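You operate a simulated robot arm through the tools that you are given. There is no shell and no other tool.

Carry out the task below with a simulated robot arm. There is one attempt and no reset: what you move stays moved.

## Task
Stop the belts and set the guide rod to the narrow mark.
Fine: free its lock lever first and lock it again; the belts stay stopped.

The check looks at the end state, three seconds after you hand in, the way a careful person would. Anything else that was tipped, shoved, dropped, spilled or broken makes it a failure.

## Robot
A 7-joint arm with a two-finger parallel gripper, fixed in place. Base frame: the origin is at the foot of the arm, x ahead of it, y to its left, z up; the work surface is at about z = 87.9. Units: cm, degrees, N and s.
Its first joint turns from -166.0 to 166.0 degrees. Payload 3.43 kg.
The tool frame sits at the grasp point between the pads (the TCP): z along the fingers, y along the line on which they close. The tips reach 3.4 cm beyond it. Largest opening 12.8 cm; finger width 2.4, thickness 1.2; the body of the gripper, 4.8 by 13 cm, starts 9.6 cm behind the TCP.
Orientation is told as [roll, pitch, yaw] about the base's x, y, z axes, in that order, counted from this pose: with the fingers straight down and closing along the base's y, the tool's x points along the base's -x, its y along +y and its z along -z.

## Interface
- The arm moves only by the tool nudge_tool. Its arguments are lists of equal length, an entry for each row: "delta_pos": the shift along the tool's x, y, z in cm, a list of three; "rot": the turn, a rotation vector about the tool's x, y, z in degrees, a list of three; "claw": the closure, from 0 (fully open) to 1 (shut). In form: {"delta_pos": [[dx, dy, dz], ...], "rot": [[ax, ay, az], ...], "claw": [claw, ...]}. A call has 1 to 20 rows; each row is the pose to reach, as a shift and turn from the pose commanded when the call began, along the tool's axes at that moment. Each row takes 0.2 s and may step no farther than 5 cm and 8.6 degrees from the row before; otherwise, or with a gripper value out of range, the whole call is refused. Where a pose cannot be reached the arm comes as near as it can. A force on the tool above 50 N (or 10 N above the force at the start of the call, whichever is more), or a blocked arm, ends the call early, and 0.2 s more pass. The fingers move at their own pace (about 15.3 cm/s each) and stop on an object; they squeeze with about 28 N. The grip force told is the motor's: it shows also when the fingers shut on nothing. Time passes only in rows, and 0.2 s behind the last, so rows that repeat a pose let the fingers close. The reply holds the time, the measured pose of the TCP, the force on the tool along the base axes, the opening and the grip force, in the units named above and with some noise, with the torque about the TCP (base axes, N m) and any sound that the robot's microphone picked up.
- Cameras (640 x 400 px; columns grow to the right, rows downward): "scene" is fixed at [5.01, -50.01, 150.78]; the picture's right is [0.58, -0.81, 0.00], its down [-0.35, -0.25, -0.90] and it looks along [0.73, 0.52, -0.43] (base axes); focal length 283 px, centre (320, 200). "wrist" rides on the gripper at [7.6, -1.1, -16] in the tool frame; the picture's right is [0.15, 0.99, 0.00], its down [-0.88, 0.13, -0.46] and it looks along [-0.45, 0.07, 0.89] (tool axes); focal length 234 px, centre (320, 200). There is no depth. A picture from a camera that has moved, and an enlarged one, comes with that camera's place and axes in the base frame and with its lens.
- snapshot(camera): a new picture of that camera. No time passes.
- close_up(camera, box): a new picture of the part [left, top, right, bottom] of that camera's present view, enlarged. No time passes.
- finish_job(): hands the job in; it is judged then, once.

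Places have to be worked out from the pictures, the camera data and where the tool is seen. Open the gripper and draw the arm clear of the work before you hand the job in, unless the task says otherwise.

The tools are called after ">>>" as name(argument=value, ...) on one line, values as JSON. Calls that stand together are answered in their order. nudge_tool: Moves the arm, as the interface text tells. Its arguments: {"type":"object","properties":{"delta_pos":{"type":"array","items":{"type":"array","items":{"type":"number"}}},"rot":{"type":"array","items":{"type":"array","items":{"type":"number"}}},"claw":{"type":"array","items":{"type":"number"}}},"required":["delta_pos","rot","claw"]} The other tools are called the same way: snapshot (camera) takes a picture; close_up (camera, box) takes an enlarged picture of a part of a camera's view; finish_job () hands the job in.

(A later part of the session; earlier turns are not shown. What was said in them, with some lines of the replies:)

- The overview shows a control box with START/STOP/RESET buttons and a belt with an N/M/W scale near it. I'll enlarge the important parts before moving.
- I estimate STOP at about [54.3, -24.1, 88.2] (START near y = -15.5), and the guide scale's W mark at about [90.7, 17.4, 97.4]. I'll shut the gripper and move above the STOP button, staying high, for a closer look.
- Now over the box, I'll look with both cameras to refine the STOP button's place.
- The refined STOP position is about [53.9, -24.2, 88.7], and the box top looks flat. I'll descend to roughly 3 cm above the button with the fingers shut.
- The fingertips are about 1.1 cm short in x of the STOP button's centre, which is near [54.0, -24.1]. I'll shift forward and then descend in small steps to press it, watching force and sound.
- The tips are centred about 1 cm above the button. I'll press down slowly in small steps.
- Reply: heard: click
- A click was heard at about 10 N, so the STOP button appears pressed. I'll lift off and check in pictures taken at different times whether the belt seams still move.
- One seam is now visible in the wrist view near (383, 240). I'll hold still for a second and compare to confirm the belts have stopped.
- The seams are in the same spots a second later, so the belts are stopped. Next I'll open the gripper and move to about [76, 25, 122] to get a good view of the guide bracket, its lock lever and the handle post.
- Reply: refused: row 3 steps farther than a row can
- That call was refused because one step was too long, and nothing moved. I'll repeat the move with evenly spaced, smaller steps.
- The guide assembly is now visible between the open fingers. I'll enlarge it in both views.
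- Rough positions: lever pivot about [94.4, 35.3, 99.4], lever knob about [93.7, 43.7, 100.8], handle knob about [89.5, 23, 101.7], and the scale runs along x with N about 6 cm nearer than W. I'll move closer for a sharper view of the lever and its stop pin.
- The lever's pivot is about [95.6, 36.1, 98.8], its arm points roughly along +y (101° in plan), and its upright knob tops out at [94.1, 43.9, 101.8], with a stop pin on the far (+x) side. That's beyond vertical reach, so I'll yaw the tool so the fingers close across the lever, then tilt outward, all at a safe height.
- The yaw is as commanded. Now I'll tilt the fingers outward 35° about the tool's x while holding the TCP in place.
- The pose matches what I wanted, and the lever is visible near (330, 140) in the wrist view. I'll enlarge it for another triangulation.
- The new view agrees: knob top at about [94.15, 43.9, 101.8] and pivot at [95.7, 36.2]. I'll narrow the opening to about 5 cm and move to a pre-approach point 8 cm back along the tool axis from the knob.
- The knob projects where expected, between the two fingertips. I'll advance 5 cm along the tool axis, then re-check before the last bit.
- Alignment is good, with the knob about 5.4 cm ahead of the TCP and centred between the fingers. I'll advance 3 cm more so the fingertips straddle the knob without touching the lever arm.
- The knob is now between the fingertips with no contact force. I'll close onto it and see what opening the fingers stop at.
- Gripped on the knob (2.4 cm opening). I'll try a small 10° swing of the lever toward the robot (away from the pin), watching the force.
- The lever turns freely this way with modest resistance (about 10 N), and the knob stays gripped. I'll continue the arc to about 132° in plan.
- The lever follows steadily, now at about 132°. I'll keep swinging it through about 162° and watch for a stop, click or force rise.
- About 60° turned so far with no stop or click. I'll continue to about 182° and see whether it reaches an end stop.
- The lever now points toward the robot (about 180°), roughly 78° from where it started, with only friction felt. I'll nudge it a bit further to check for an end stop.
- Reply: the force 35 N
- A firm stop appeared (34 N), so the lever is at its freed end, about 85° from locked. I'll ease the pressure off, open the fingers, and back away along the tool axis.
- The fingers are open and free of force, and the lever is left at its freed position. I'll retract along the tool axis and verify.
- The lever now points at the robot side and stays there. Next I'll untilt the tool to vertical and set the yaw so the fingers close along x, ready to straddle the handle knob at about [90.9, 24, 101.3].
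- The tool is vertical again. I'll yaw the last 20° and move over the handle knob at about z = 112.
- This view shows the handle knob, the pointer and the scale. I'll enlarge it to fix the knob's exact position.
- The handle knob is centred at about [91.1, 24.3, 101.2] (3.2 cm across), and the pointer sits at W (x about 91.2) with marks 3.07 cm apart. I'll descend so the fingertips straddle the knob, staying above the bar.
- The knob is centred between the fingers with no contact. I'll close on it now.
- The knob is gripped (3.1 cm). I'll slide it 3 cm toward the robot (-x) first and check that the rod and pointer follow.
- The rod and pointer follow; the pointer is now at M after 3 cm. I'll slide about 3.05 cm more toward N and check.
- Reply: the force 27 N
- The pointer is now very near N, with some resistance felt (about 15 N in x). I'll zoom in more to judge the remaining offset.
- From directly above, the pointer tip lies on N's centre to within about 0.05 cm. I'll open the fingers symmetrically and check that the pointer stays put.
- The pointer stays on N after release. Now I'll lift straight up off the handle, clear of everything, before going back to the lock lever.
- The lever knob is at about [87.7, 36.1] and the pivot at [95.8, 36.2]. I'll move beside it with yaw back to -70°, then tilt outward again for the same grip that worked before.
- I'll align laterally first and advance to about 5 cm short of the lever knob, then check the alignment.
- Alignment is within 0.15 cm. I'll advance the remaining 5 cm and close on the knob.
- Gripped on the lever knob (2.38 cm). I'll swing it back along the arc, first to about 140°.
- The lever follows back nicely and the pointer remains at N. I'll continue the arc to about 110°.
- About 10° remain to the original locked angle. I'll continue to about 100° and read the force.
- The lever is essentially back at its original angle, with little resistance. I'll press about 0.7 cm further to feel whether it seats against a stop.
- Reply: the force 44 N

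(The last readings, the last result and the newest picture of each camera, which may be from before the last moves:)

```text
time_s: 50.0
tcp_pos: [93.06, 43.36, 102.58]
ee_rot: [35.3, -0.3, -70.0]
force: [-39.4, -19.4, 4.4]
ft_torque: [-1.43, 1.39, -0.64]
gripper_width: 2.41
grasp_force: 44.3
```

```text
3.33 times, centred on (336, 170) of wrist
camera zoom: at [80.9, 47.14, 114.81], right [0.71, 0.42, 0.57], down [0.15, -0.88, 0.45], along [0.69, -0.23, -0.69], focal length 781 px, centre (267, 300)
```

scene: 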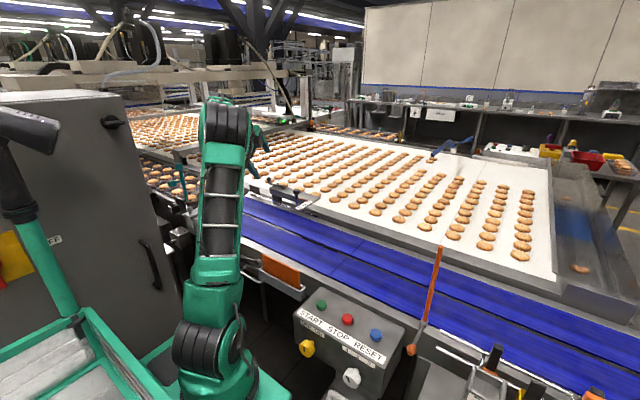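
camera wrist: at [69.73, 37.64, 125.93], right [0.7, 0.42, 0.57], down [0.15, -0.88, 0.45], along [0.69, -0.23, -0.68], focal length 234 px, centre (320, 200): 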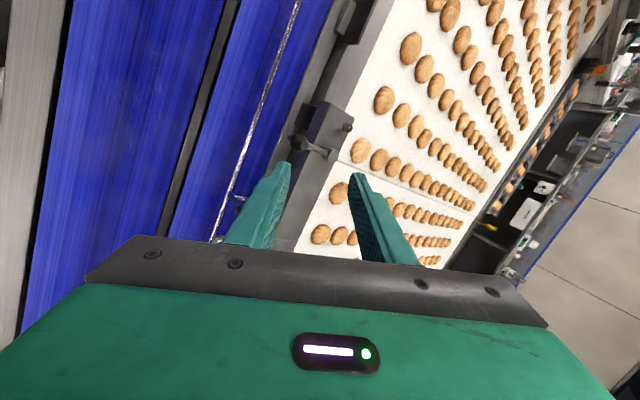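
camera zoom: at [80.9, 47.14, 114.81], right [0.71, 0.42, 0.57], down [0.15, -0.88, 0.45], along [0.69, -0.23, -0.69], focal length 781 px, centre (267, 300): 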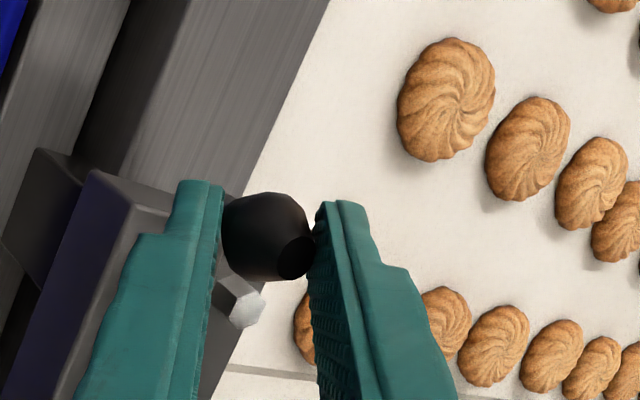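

A firm stop at about 39 N shows the lever is seated in its locked position. I'll open the fingers while easing off only slightly, so the lever stays seated.

>>> nudge_tool(delta_pos=[[0.03, -0.12, -0.08], [0.05, -0.2, -0.15], [0.05, -0.2, -0.15], [0.05, -0.2, -0.15]], rot=[[0, 0, 0], [0, 0, 0], [0, 0, 0], [0, 0, 0]], claw=[0.9, 0.7, 0.6, 0.6])

>>> close_up(camera="wrist", box=[240, 110, 432, 230])

>>> close_up(camera="scene", box=[240, 160, 304, 200])

```text
time_s: 51.0
tcp_pos: [93.23, 43.41, 102.41]
ee_rot: [35.6, -0.4, -70.0]
force: [-0.4, -0.1, -0.1]
ft_torque: [0.0, 0.01, -0.02]
gripper_width: 5.14
grasp_force: 0.0
```

```text
3.33 times, centred on (336, 170) of wrist
camera zoom: at [80.93, 47.1, 114.69], right [0.71, 0.42, 0.57], down [0.15, -0.88, 0.45], along [0.69, -0.23, -0.68], focal length 781 px, centre (267, 300)
```

zoom: 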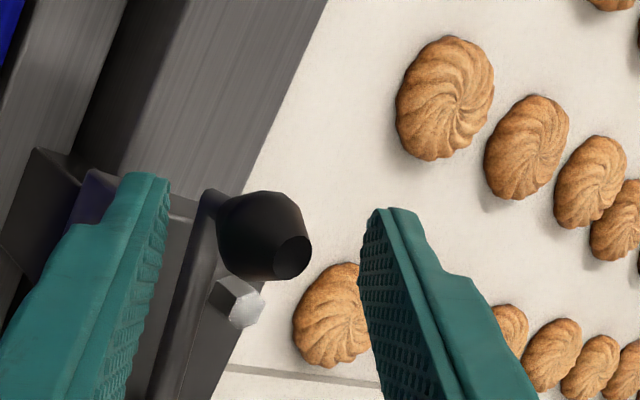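

```text
10.00 times, centred on (272, 180) of scene
camera zoom: at [5.01, -50.01, 150.78], right [0.58, -0.81, 0.0], down [-0.35, -0.25, -0.9], along [0.73, 0.52, -0.43], focal length 2832 px, centre (800, 400)
```

zoom: 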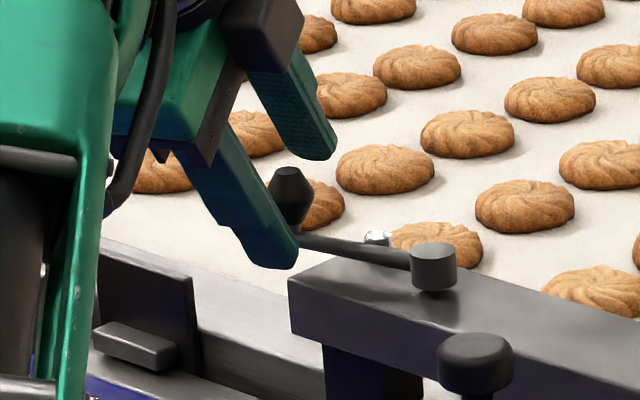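

The lever stays at its seated (original) angle and the fingers are free. I'll retract along the tool axis.

>>> nudge_tool(delta_pos=[[0, 0, -2], [0, 0, -5], [0, 0, -9], [0, 0, -13], [0, 0, -13]], rot=[[0, 0, 0], [0, 0, 0], [0, 0, 0], [0, 0, 0], [0, 0, 0]], claw=[0.6, 0.6, 0.5, 0.3, 0.3])

>>> close_up(camera="scene", box=[240, 160, 336, 220])

>>> snapshot(camera="wrist")

```text
time_s: 52.2
tcp_pos: [85.87, 41.13, 113.16]
ee_rot: [35.6, -0.3, -70.0]
force: [-0.5, 0.1, -0.8]
ft_torque: [-0.01, 0.01, -0.02]
gripper_width: 8.95
grasp_force: 0.0
```

```text
6.67 times, centred on (288, 190) of scene
camera zoom: at [5.01, -50.01, 150.78], right [0.58, -0.81, 0.0], down [-0.35, -0.25, -0.9], along [0.73, 0.52, -0.43], focal length 1888 px, centre (533, 267)
```

zoom: 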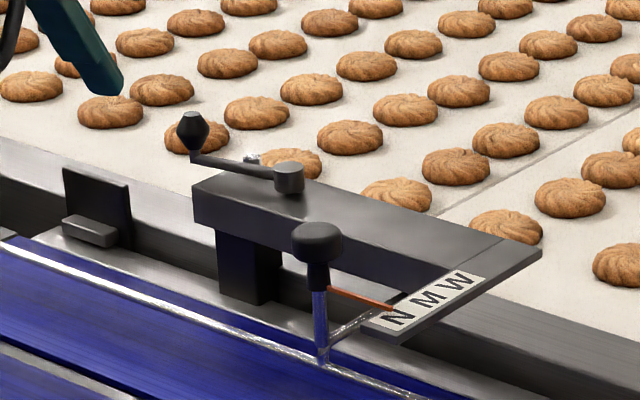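

```text
taken
camera wrist: at [73.63, 44.78, 125.5], right [0.71, 0.42, 0.57], down [0.15, -0.88, 0.45], along [0.69, -0.23, -0.68], focal length 234 px, centre (320, 200)
```

wrist: 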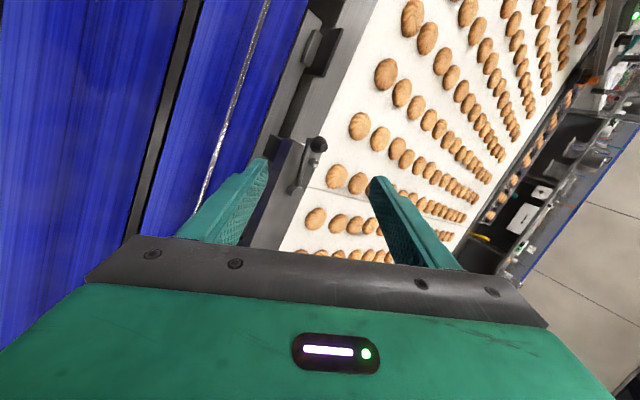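

The lever is back in its locked position and the pointer is on N. I'll straighten the tool, raise it, and take a last look at the scale from above.

>>> nudge_tool(delta_pos=[[0, 0, -1.5], [0, 0, -3], [0, 0, -4], [0, 0, -5], [0, 0, -6], [0, 0, -6]], rot=[[7, 0, 0], [14, 0, 0], [21, 0, 0], [28, 0, 0], [35.6, 0, 0], [35.6, 0, 0]], claw=[0.3, 0.2, 0.1, 0, 0, 0])

>>> nudge_tool(delta_pos=[[-1.5, -0.2, -1], [-4.5, -0.6, -2], [-7.5, -1, -3], [-10.5, -1.4, -4], [-13.5, -1.8, -4], [-13.5, -1.8, -4]], rot=[[0, 0, 0], [0, 0, 0], [0, 0, 0], [0, 0, 0], [0, 0, 0], [0, 0, 0]], claw=[0, 0, 0, 0, 0, 0])

>>> snapshot(camera="wrist")

>>> snapshot(camera="scene")

```text
time_s: 53.6
tcp_pos: [82.39, 39.36, 118.08]
ee_rot: [-0.1, -0.3, -70.1]
force: [-0.3, -1.3, 0.9]
ft_torque: [-0.01, -0.03, -0.01]
gripper_width: 12.79
grasp_force: 0.1
out of reach, approached as far as the arm can: row 5, 6
```

```text
time_s: 55.0
tcp_pos: [85.07, 25.77, 122.08]
ee_rot: [-0.1, -0.3, -70.0]
force: [0.1, 0.5, 1.1]
ft_torque: [-0.02, 0.01, -0.01]
gripper_width: 12.8
grasp_force: 0.0
```

```text
taken
camera wrist: at [81.43, 32.59, 137.94], right [0.88, 0.48, 0.0], down [0.42, -0.78, 0.46], along [0.22, -0.41, -0.89], focal length 234 px, centre (320, 200)
```

wrist: 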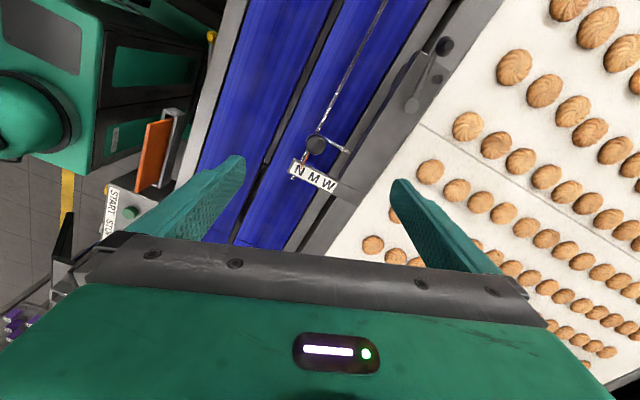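

```text
taken
```

scene: 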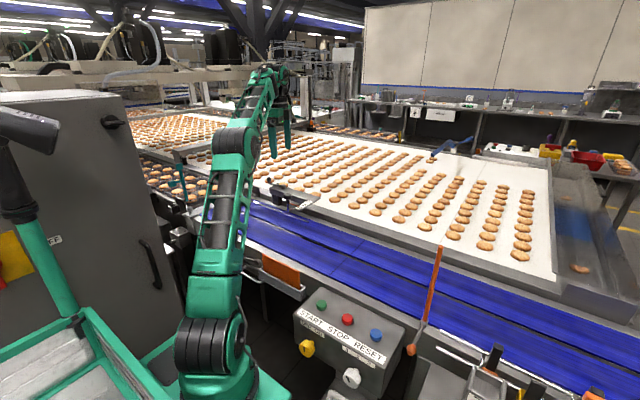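

I'll check the scale, lever and belt seams up close before retreating.

>>> close_up(camera="wrist", box=[272, 120, 368, 200])

>>> close_up(camera="scene", box=[256, 170, 320, 210])

>>> close_up(camera="scene", box=[200, 180, 440, 330])

```text
5.00 times, centred on (320, 160) of wrist
camera zoom: at [81.43, 32.59, 137.94], right [0.88, 0.48, 0.0], down [0.42, -0.78, 0.46], along [0.22, -0.41, -0.89], focal length 1171 px, centre (320, 400)
```

zoom: 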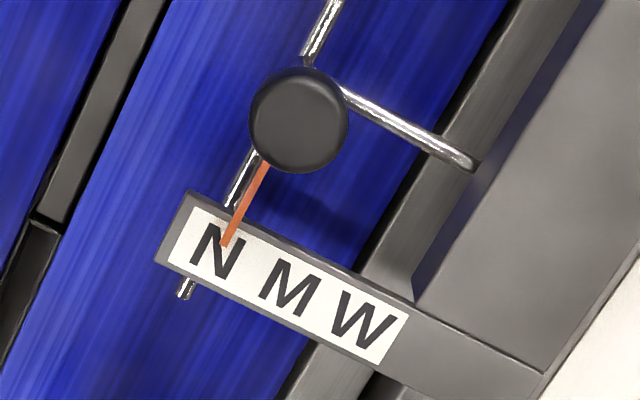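

```text
10.00 times, centred on (288, 190) of scene
camera zoom: at [5.01, -50.01, 150.78], right [0.58, -0.81, 0.0], down [-0.35, -0.25, -0.9], along [0.73, 0.52, -0.43], focal length 2832 px, centre (640, 300)
```

zoom: 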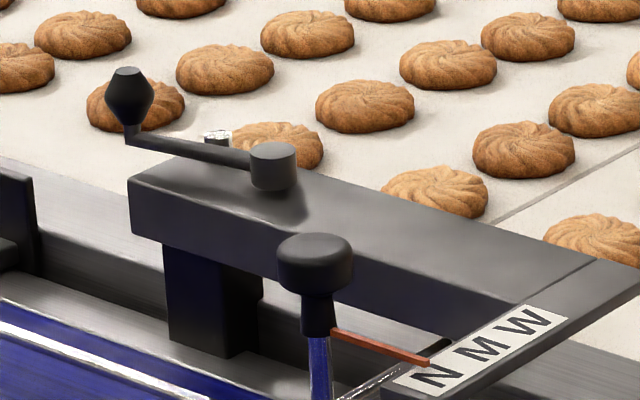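

```text
2.67 times, centred on (320, 255) of scene
camera zoom: at [5.01, -50.01, 150.78], right [0.58, -0.81, 0.0], down [-0.35, -0.25, -0.9], along [0.73, 0.52, -0.43], focal length 755 px, centre (320, 53)
```

zoom: 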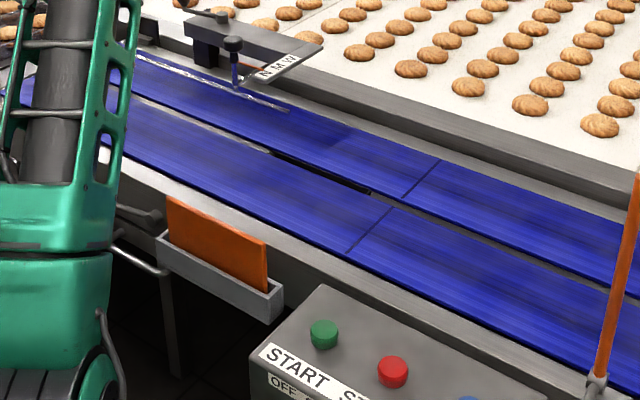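

Everything checks: pointer on N, lever at its locked stop, and belt seams exactly where they were 45 s ago. I'll draw the arm back to near its starting pose with the gripper open.

>>> nudge_tool(delta_pos=[[-1.2, -3.4, -1.3], [-2.4, -6.8, -2.6], [-3.6, -10.2, -3.9], [-4.8, -13.6, -5.2], [-6, -17, -6.5], [-7.2, -20.4, -7.8], [-8.4, -23.8, -9.1], [-9.6, -27.2, -10.4], [-10.8, -30.6, -11.7], [-11.65, -33.5, -12.5], [-11.65, -33.5, -12.5]], rot=[[0, 0, -7], [0, 0, -14], [0, 0, -21], [0, 0, -28], [0, 0, -35], [0, 0, -42], [0, 0, -49], [0, 0, -56], [0, 0, -63], [0, 0, -70], [0, 0, -70]], claw=[0, 0, 0, 0, 0, 0, 0, 0, 0, 0, 0])

>>> snapshot(camera="scene")

>>> close_up(camera="scene", box=[256, 170, 320, 210])

>>> snapshot(camera="wrist")

```text
time_s: 57.1
tcp_pos: [58.13, 5.13, 134.64]
ee_rot: [0.1, -1.4, -7.3]
force: [0.6, 34.9, -17.5]
ft_torque: [-6.24, -1.53, -3.03]
gripper_width: 12.8
grasp_force: 0.1
stopped in row 10: the force on the tool passed its limit at 180 N (the readings are from after the stop); the commanded pose is now the measured one
```

```text
taken
```

scene: 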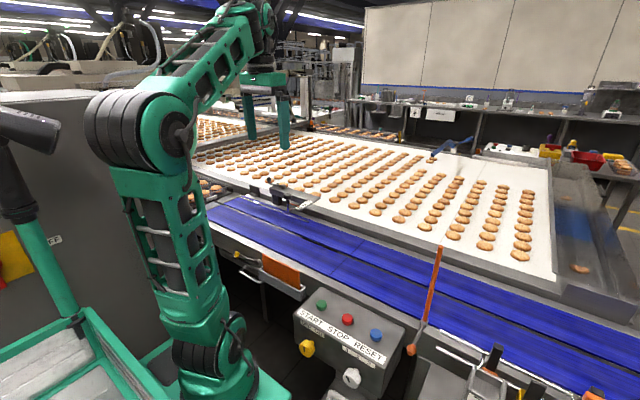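

```text
10.00 times, centred on (288, 190) of scene
camera zoom: at [5.01, -50.01, 150.78], right [0.58, -0.81, 0.0], down [-0.35, -0.25, -0.9], along [0.73, 0.52, -0.43], focal length 2832 px, centre (640, 300)
```

zoom: 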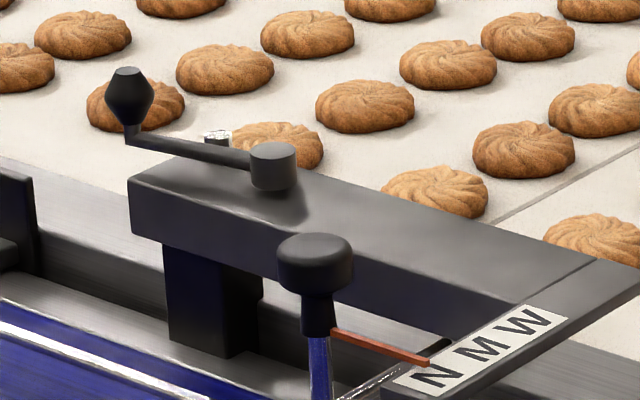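

```text
taken
camera wrist: at [50.06, 4.97, 150.25], right [-0.02, 1.0, 0.0], down [0.88, 0.02, 0.48], along [0.48, 0.01, -0.88], focal length 234 px, centre (320, 200)
```

wrist: 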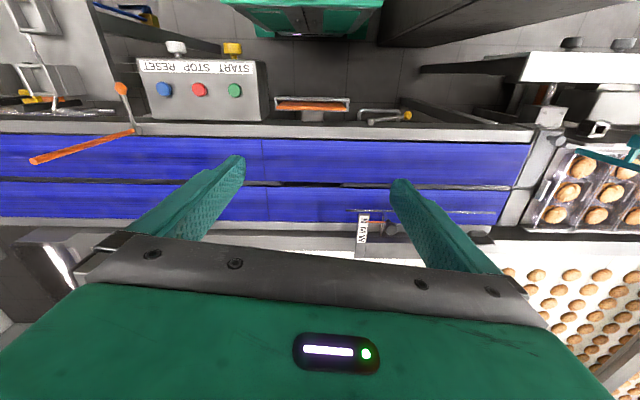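

The move stopped with a contact force on the tool near the end of the retreat, likely the gripper meeting the arm itself. I'll look closely before moving.

>>> close_up(camera="scene", box=[180, 0, 340, 160])

>>> close_up(camera="scene", box=[60, 60, 260, 260])

```text
2.50 times, centred on (260, 80) of scene
camera zoom: at [5.01, -50.01, 150.78], right [0.58, -0.81, 0.0], down [-0.35, -0.25, -0.9], along [0.73, 0.52, -0.43], focal length 708 px, centre (470, 500)
```

zoom: 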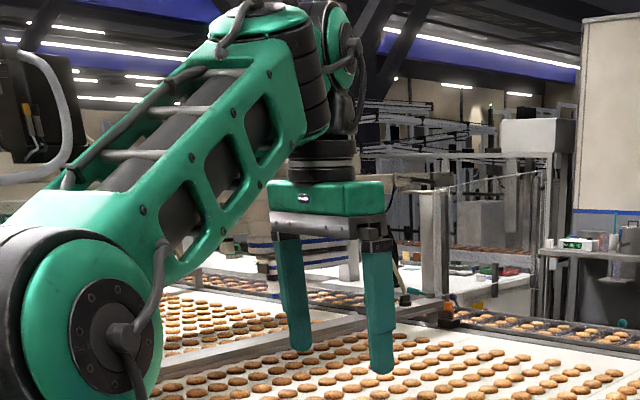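

```text
2.00 times, centred on (160, 160) of scene
camera zoom: at [5.01, -50.01, 150.78], right [0.58, -0.81, 0.0], down [-0.35, -0.25, -0.9], along [0.73, 0.52, -0.43], focal length 566 px, centre (640, 280)
```

zoom: 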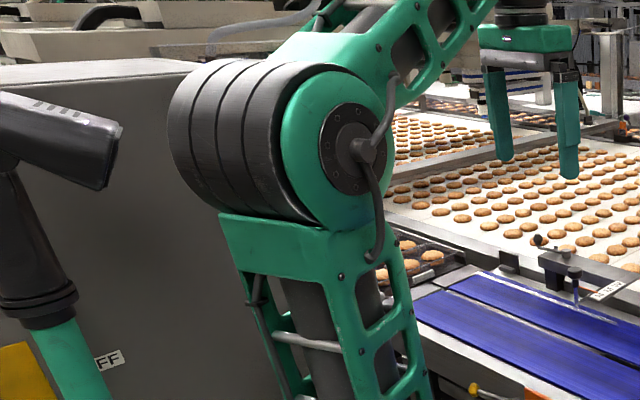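

Nothing outside the arm appears touched; the camera-side of the wrist probably met the arm's own forearm in this elbow posture. I'll reverse the last step gently to release the contact.

>>> nudge_tool(delta_pos=[[-0.6, 0.65, 0.3], [-1.2, 1.3, 0.6], [-1.8, 2.0, 0.9], [-2.5, 2.6, 1.3], [-2.5, 2.6, 1.3]], rot=[[0, 0, 2], [0, 0, 4], [0, 0, 6], [0, 0, 8], [0, 0, 8]], claw=[0, 0, 0, 0, 0])

>>> snapshot(camera="scene")

```text
time_s: 58.3
tcp_pos: [60.92, 7.41, 133.23]
ee_rot: [0.2, -1.4, -15.1]
force: [-0.5, 0.2, -0.2]
ft_torque: [0.01, 0.02, 0.04]
gripper_width: 12.81
grasp_force: 0.1
```

```text
taken
```

scene: 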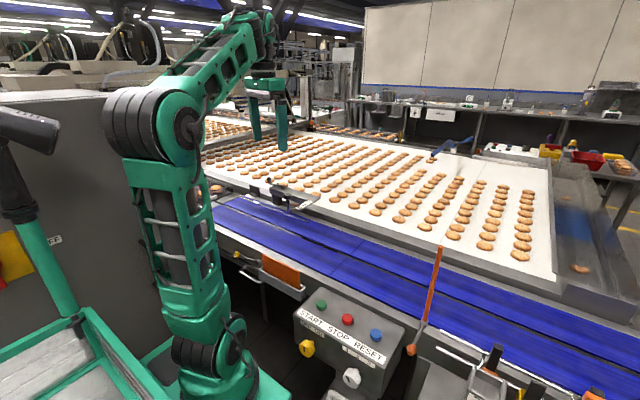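

Contact is released (forces zero) and the arm hangs clear of the work. A final check of the belts, the guide and the surroundings before handing in.

>>> close_up(camera="scene", box=[200, 180, 440, 330])

>>> close_up(camera="scene", box=[280, 270, 440, 400])

>>> close_up(camera="scene", box=[0, 60, 240, 210])

>>> snapshot(camera="wrist")

```text
2.67 times, centred on (320, 255) of scene
camera zoom: at [5.01, -50.01, 150.78], right [0.58, -0.81, 0.0], down [-0.35, -0.25, -0.9], along [0.73, 0.52, -0.43], focal length 755 px, centre (320, 53)
```

zoom: 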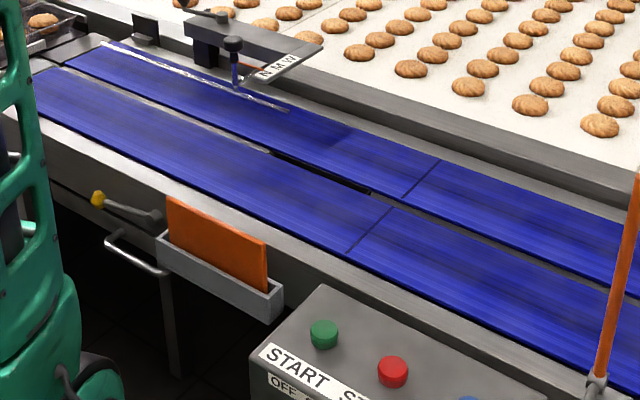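

```text
3.08 times, centred on (360, 335) of scene
camera zoom: at [5.01, -50.01, 150.78], right [0.58, -0.81, 0.0], down [-0.35, -0.25, -0.9], along [0.73, 0.52, -0.43], focal length 872 px, centre (197, -215)
```

zoom: 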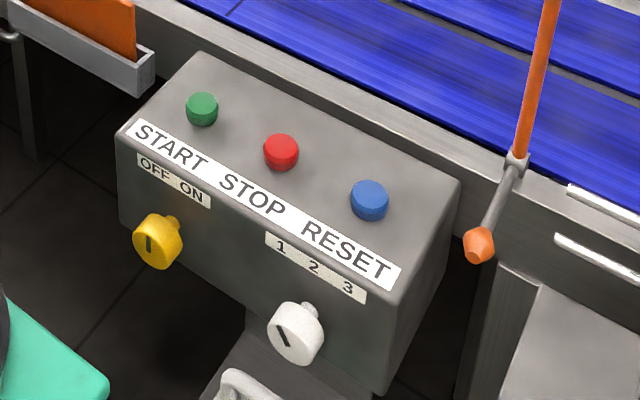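

```text
2.67 times, centred on (120, 135) of scene
camera zoom: at [5.01, -50.01, 150.78], right [0.58, -0.81, 0.0], down [-0.35, -0.25, -0.9], along [0.73, 0.52, -0.43], focal length 755 px, centre (853, 373)
```

zoom: 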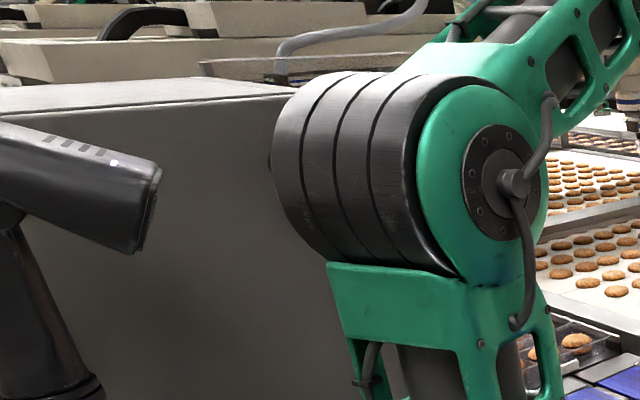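

```text
taken
camera wrist: at [52.97, 8.32, 148.99], right [0.12, 0.99, 0.0], down [0.87, -0.1, 0.48], along [0.47, -0.06, -0.88], focal length 234 px, centre (320, 200)
```

wrist: 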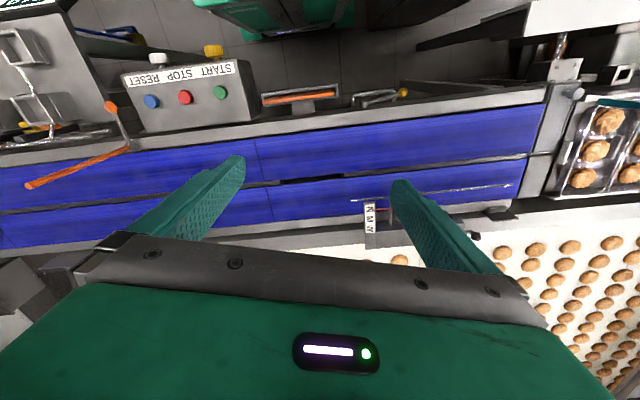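

The belt seams haven't moved, the pointer is at N, the lever is back at its locked stop, and the control box looks untouched apart from STOP. The gripper is open and the arm is clear, so I'm handing the job in.

>>> finish_job()

```text
The job is handed in.
```

The belts are stopped and the guide rod is set to the narrow mark (N), with its lock lever locked again. I've handed the job in.

- **Belts:** I pressed STOP once and heard it click. The belt seams were in the same place in every picture from then on.
- **Lock lever:** I swung it about 80° to its far stop to free it. After moving the rod, I swung it back until it seated firmly at its locked stop.
- **Guide rod:** I slid it about 6 cm from W to N. Seen from above, the pointer tip was within about 0.1 cm of the centre of the N, and the last close-ups show it still on the N.
- **Contact on the way back:** While I drew the arm back, a 180 N force on the tool stopped it. I think the gripper touched the arm's own forearm, but no picture shows the contact point. I backed off until the force was zero. Nothing in the later pictures looked moved or damaged.

The gripper is open and the arm is clear of the work.
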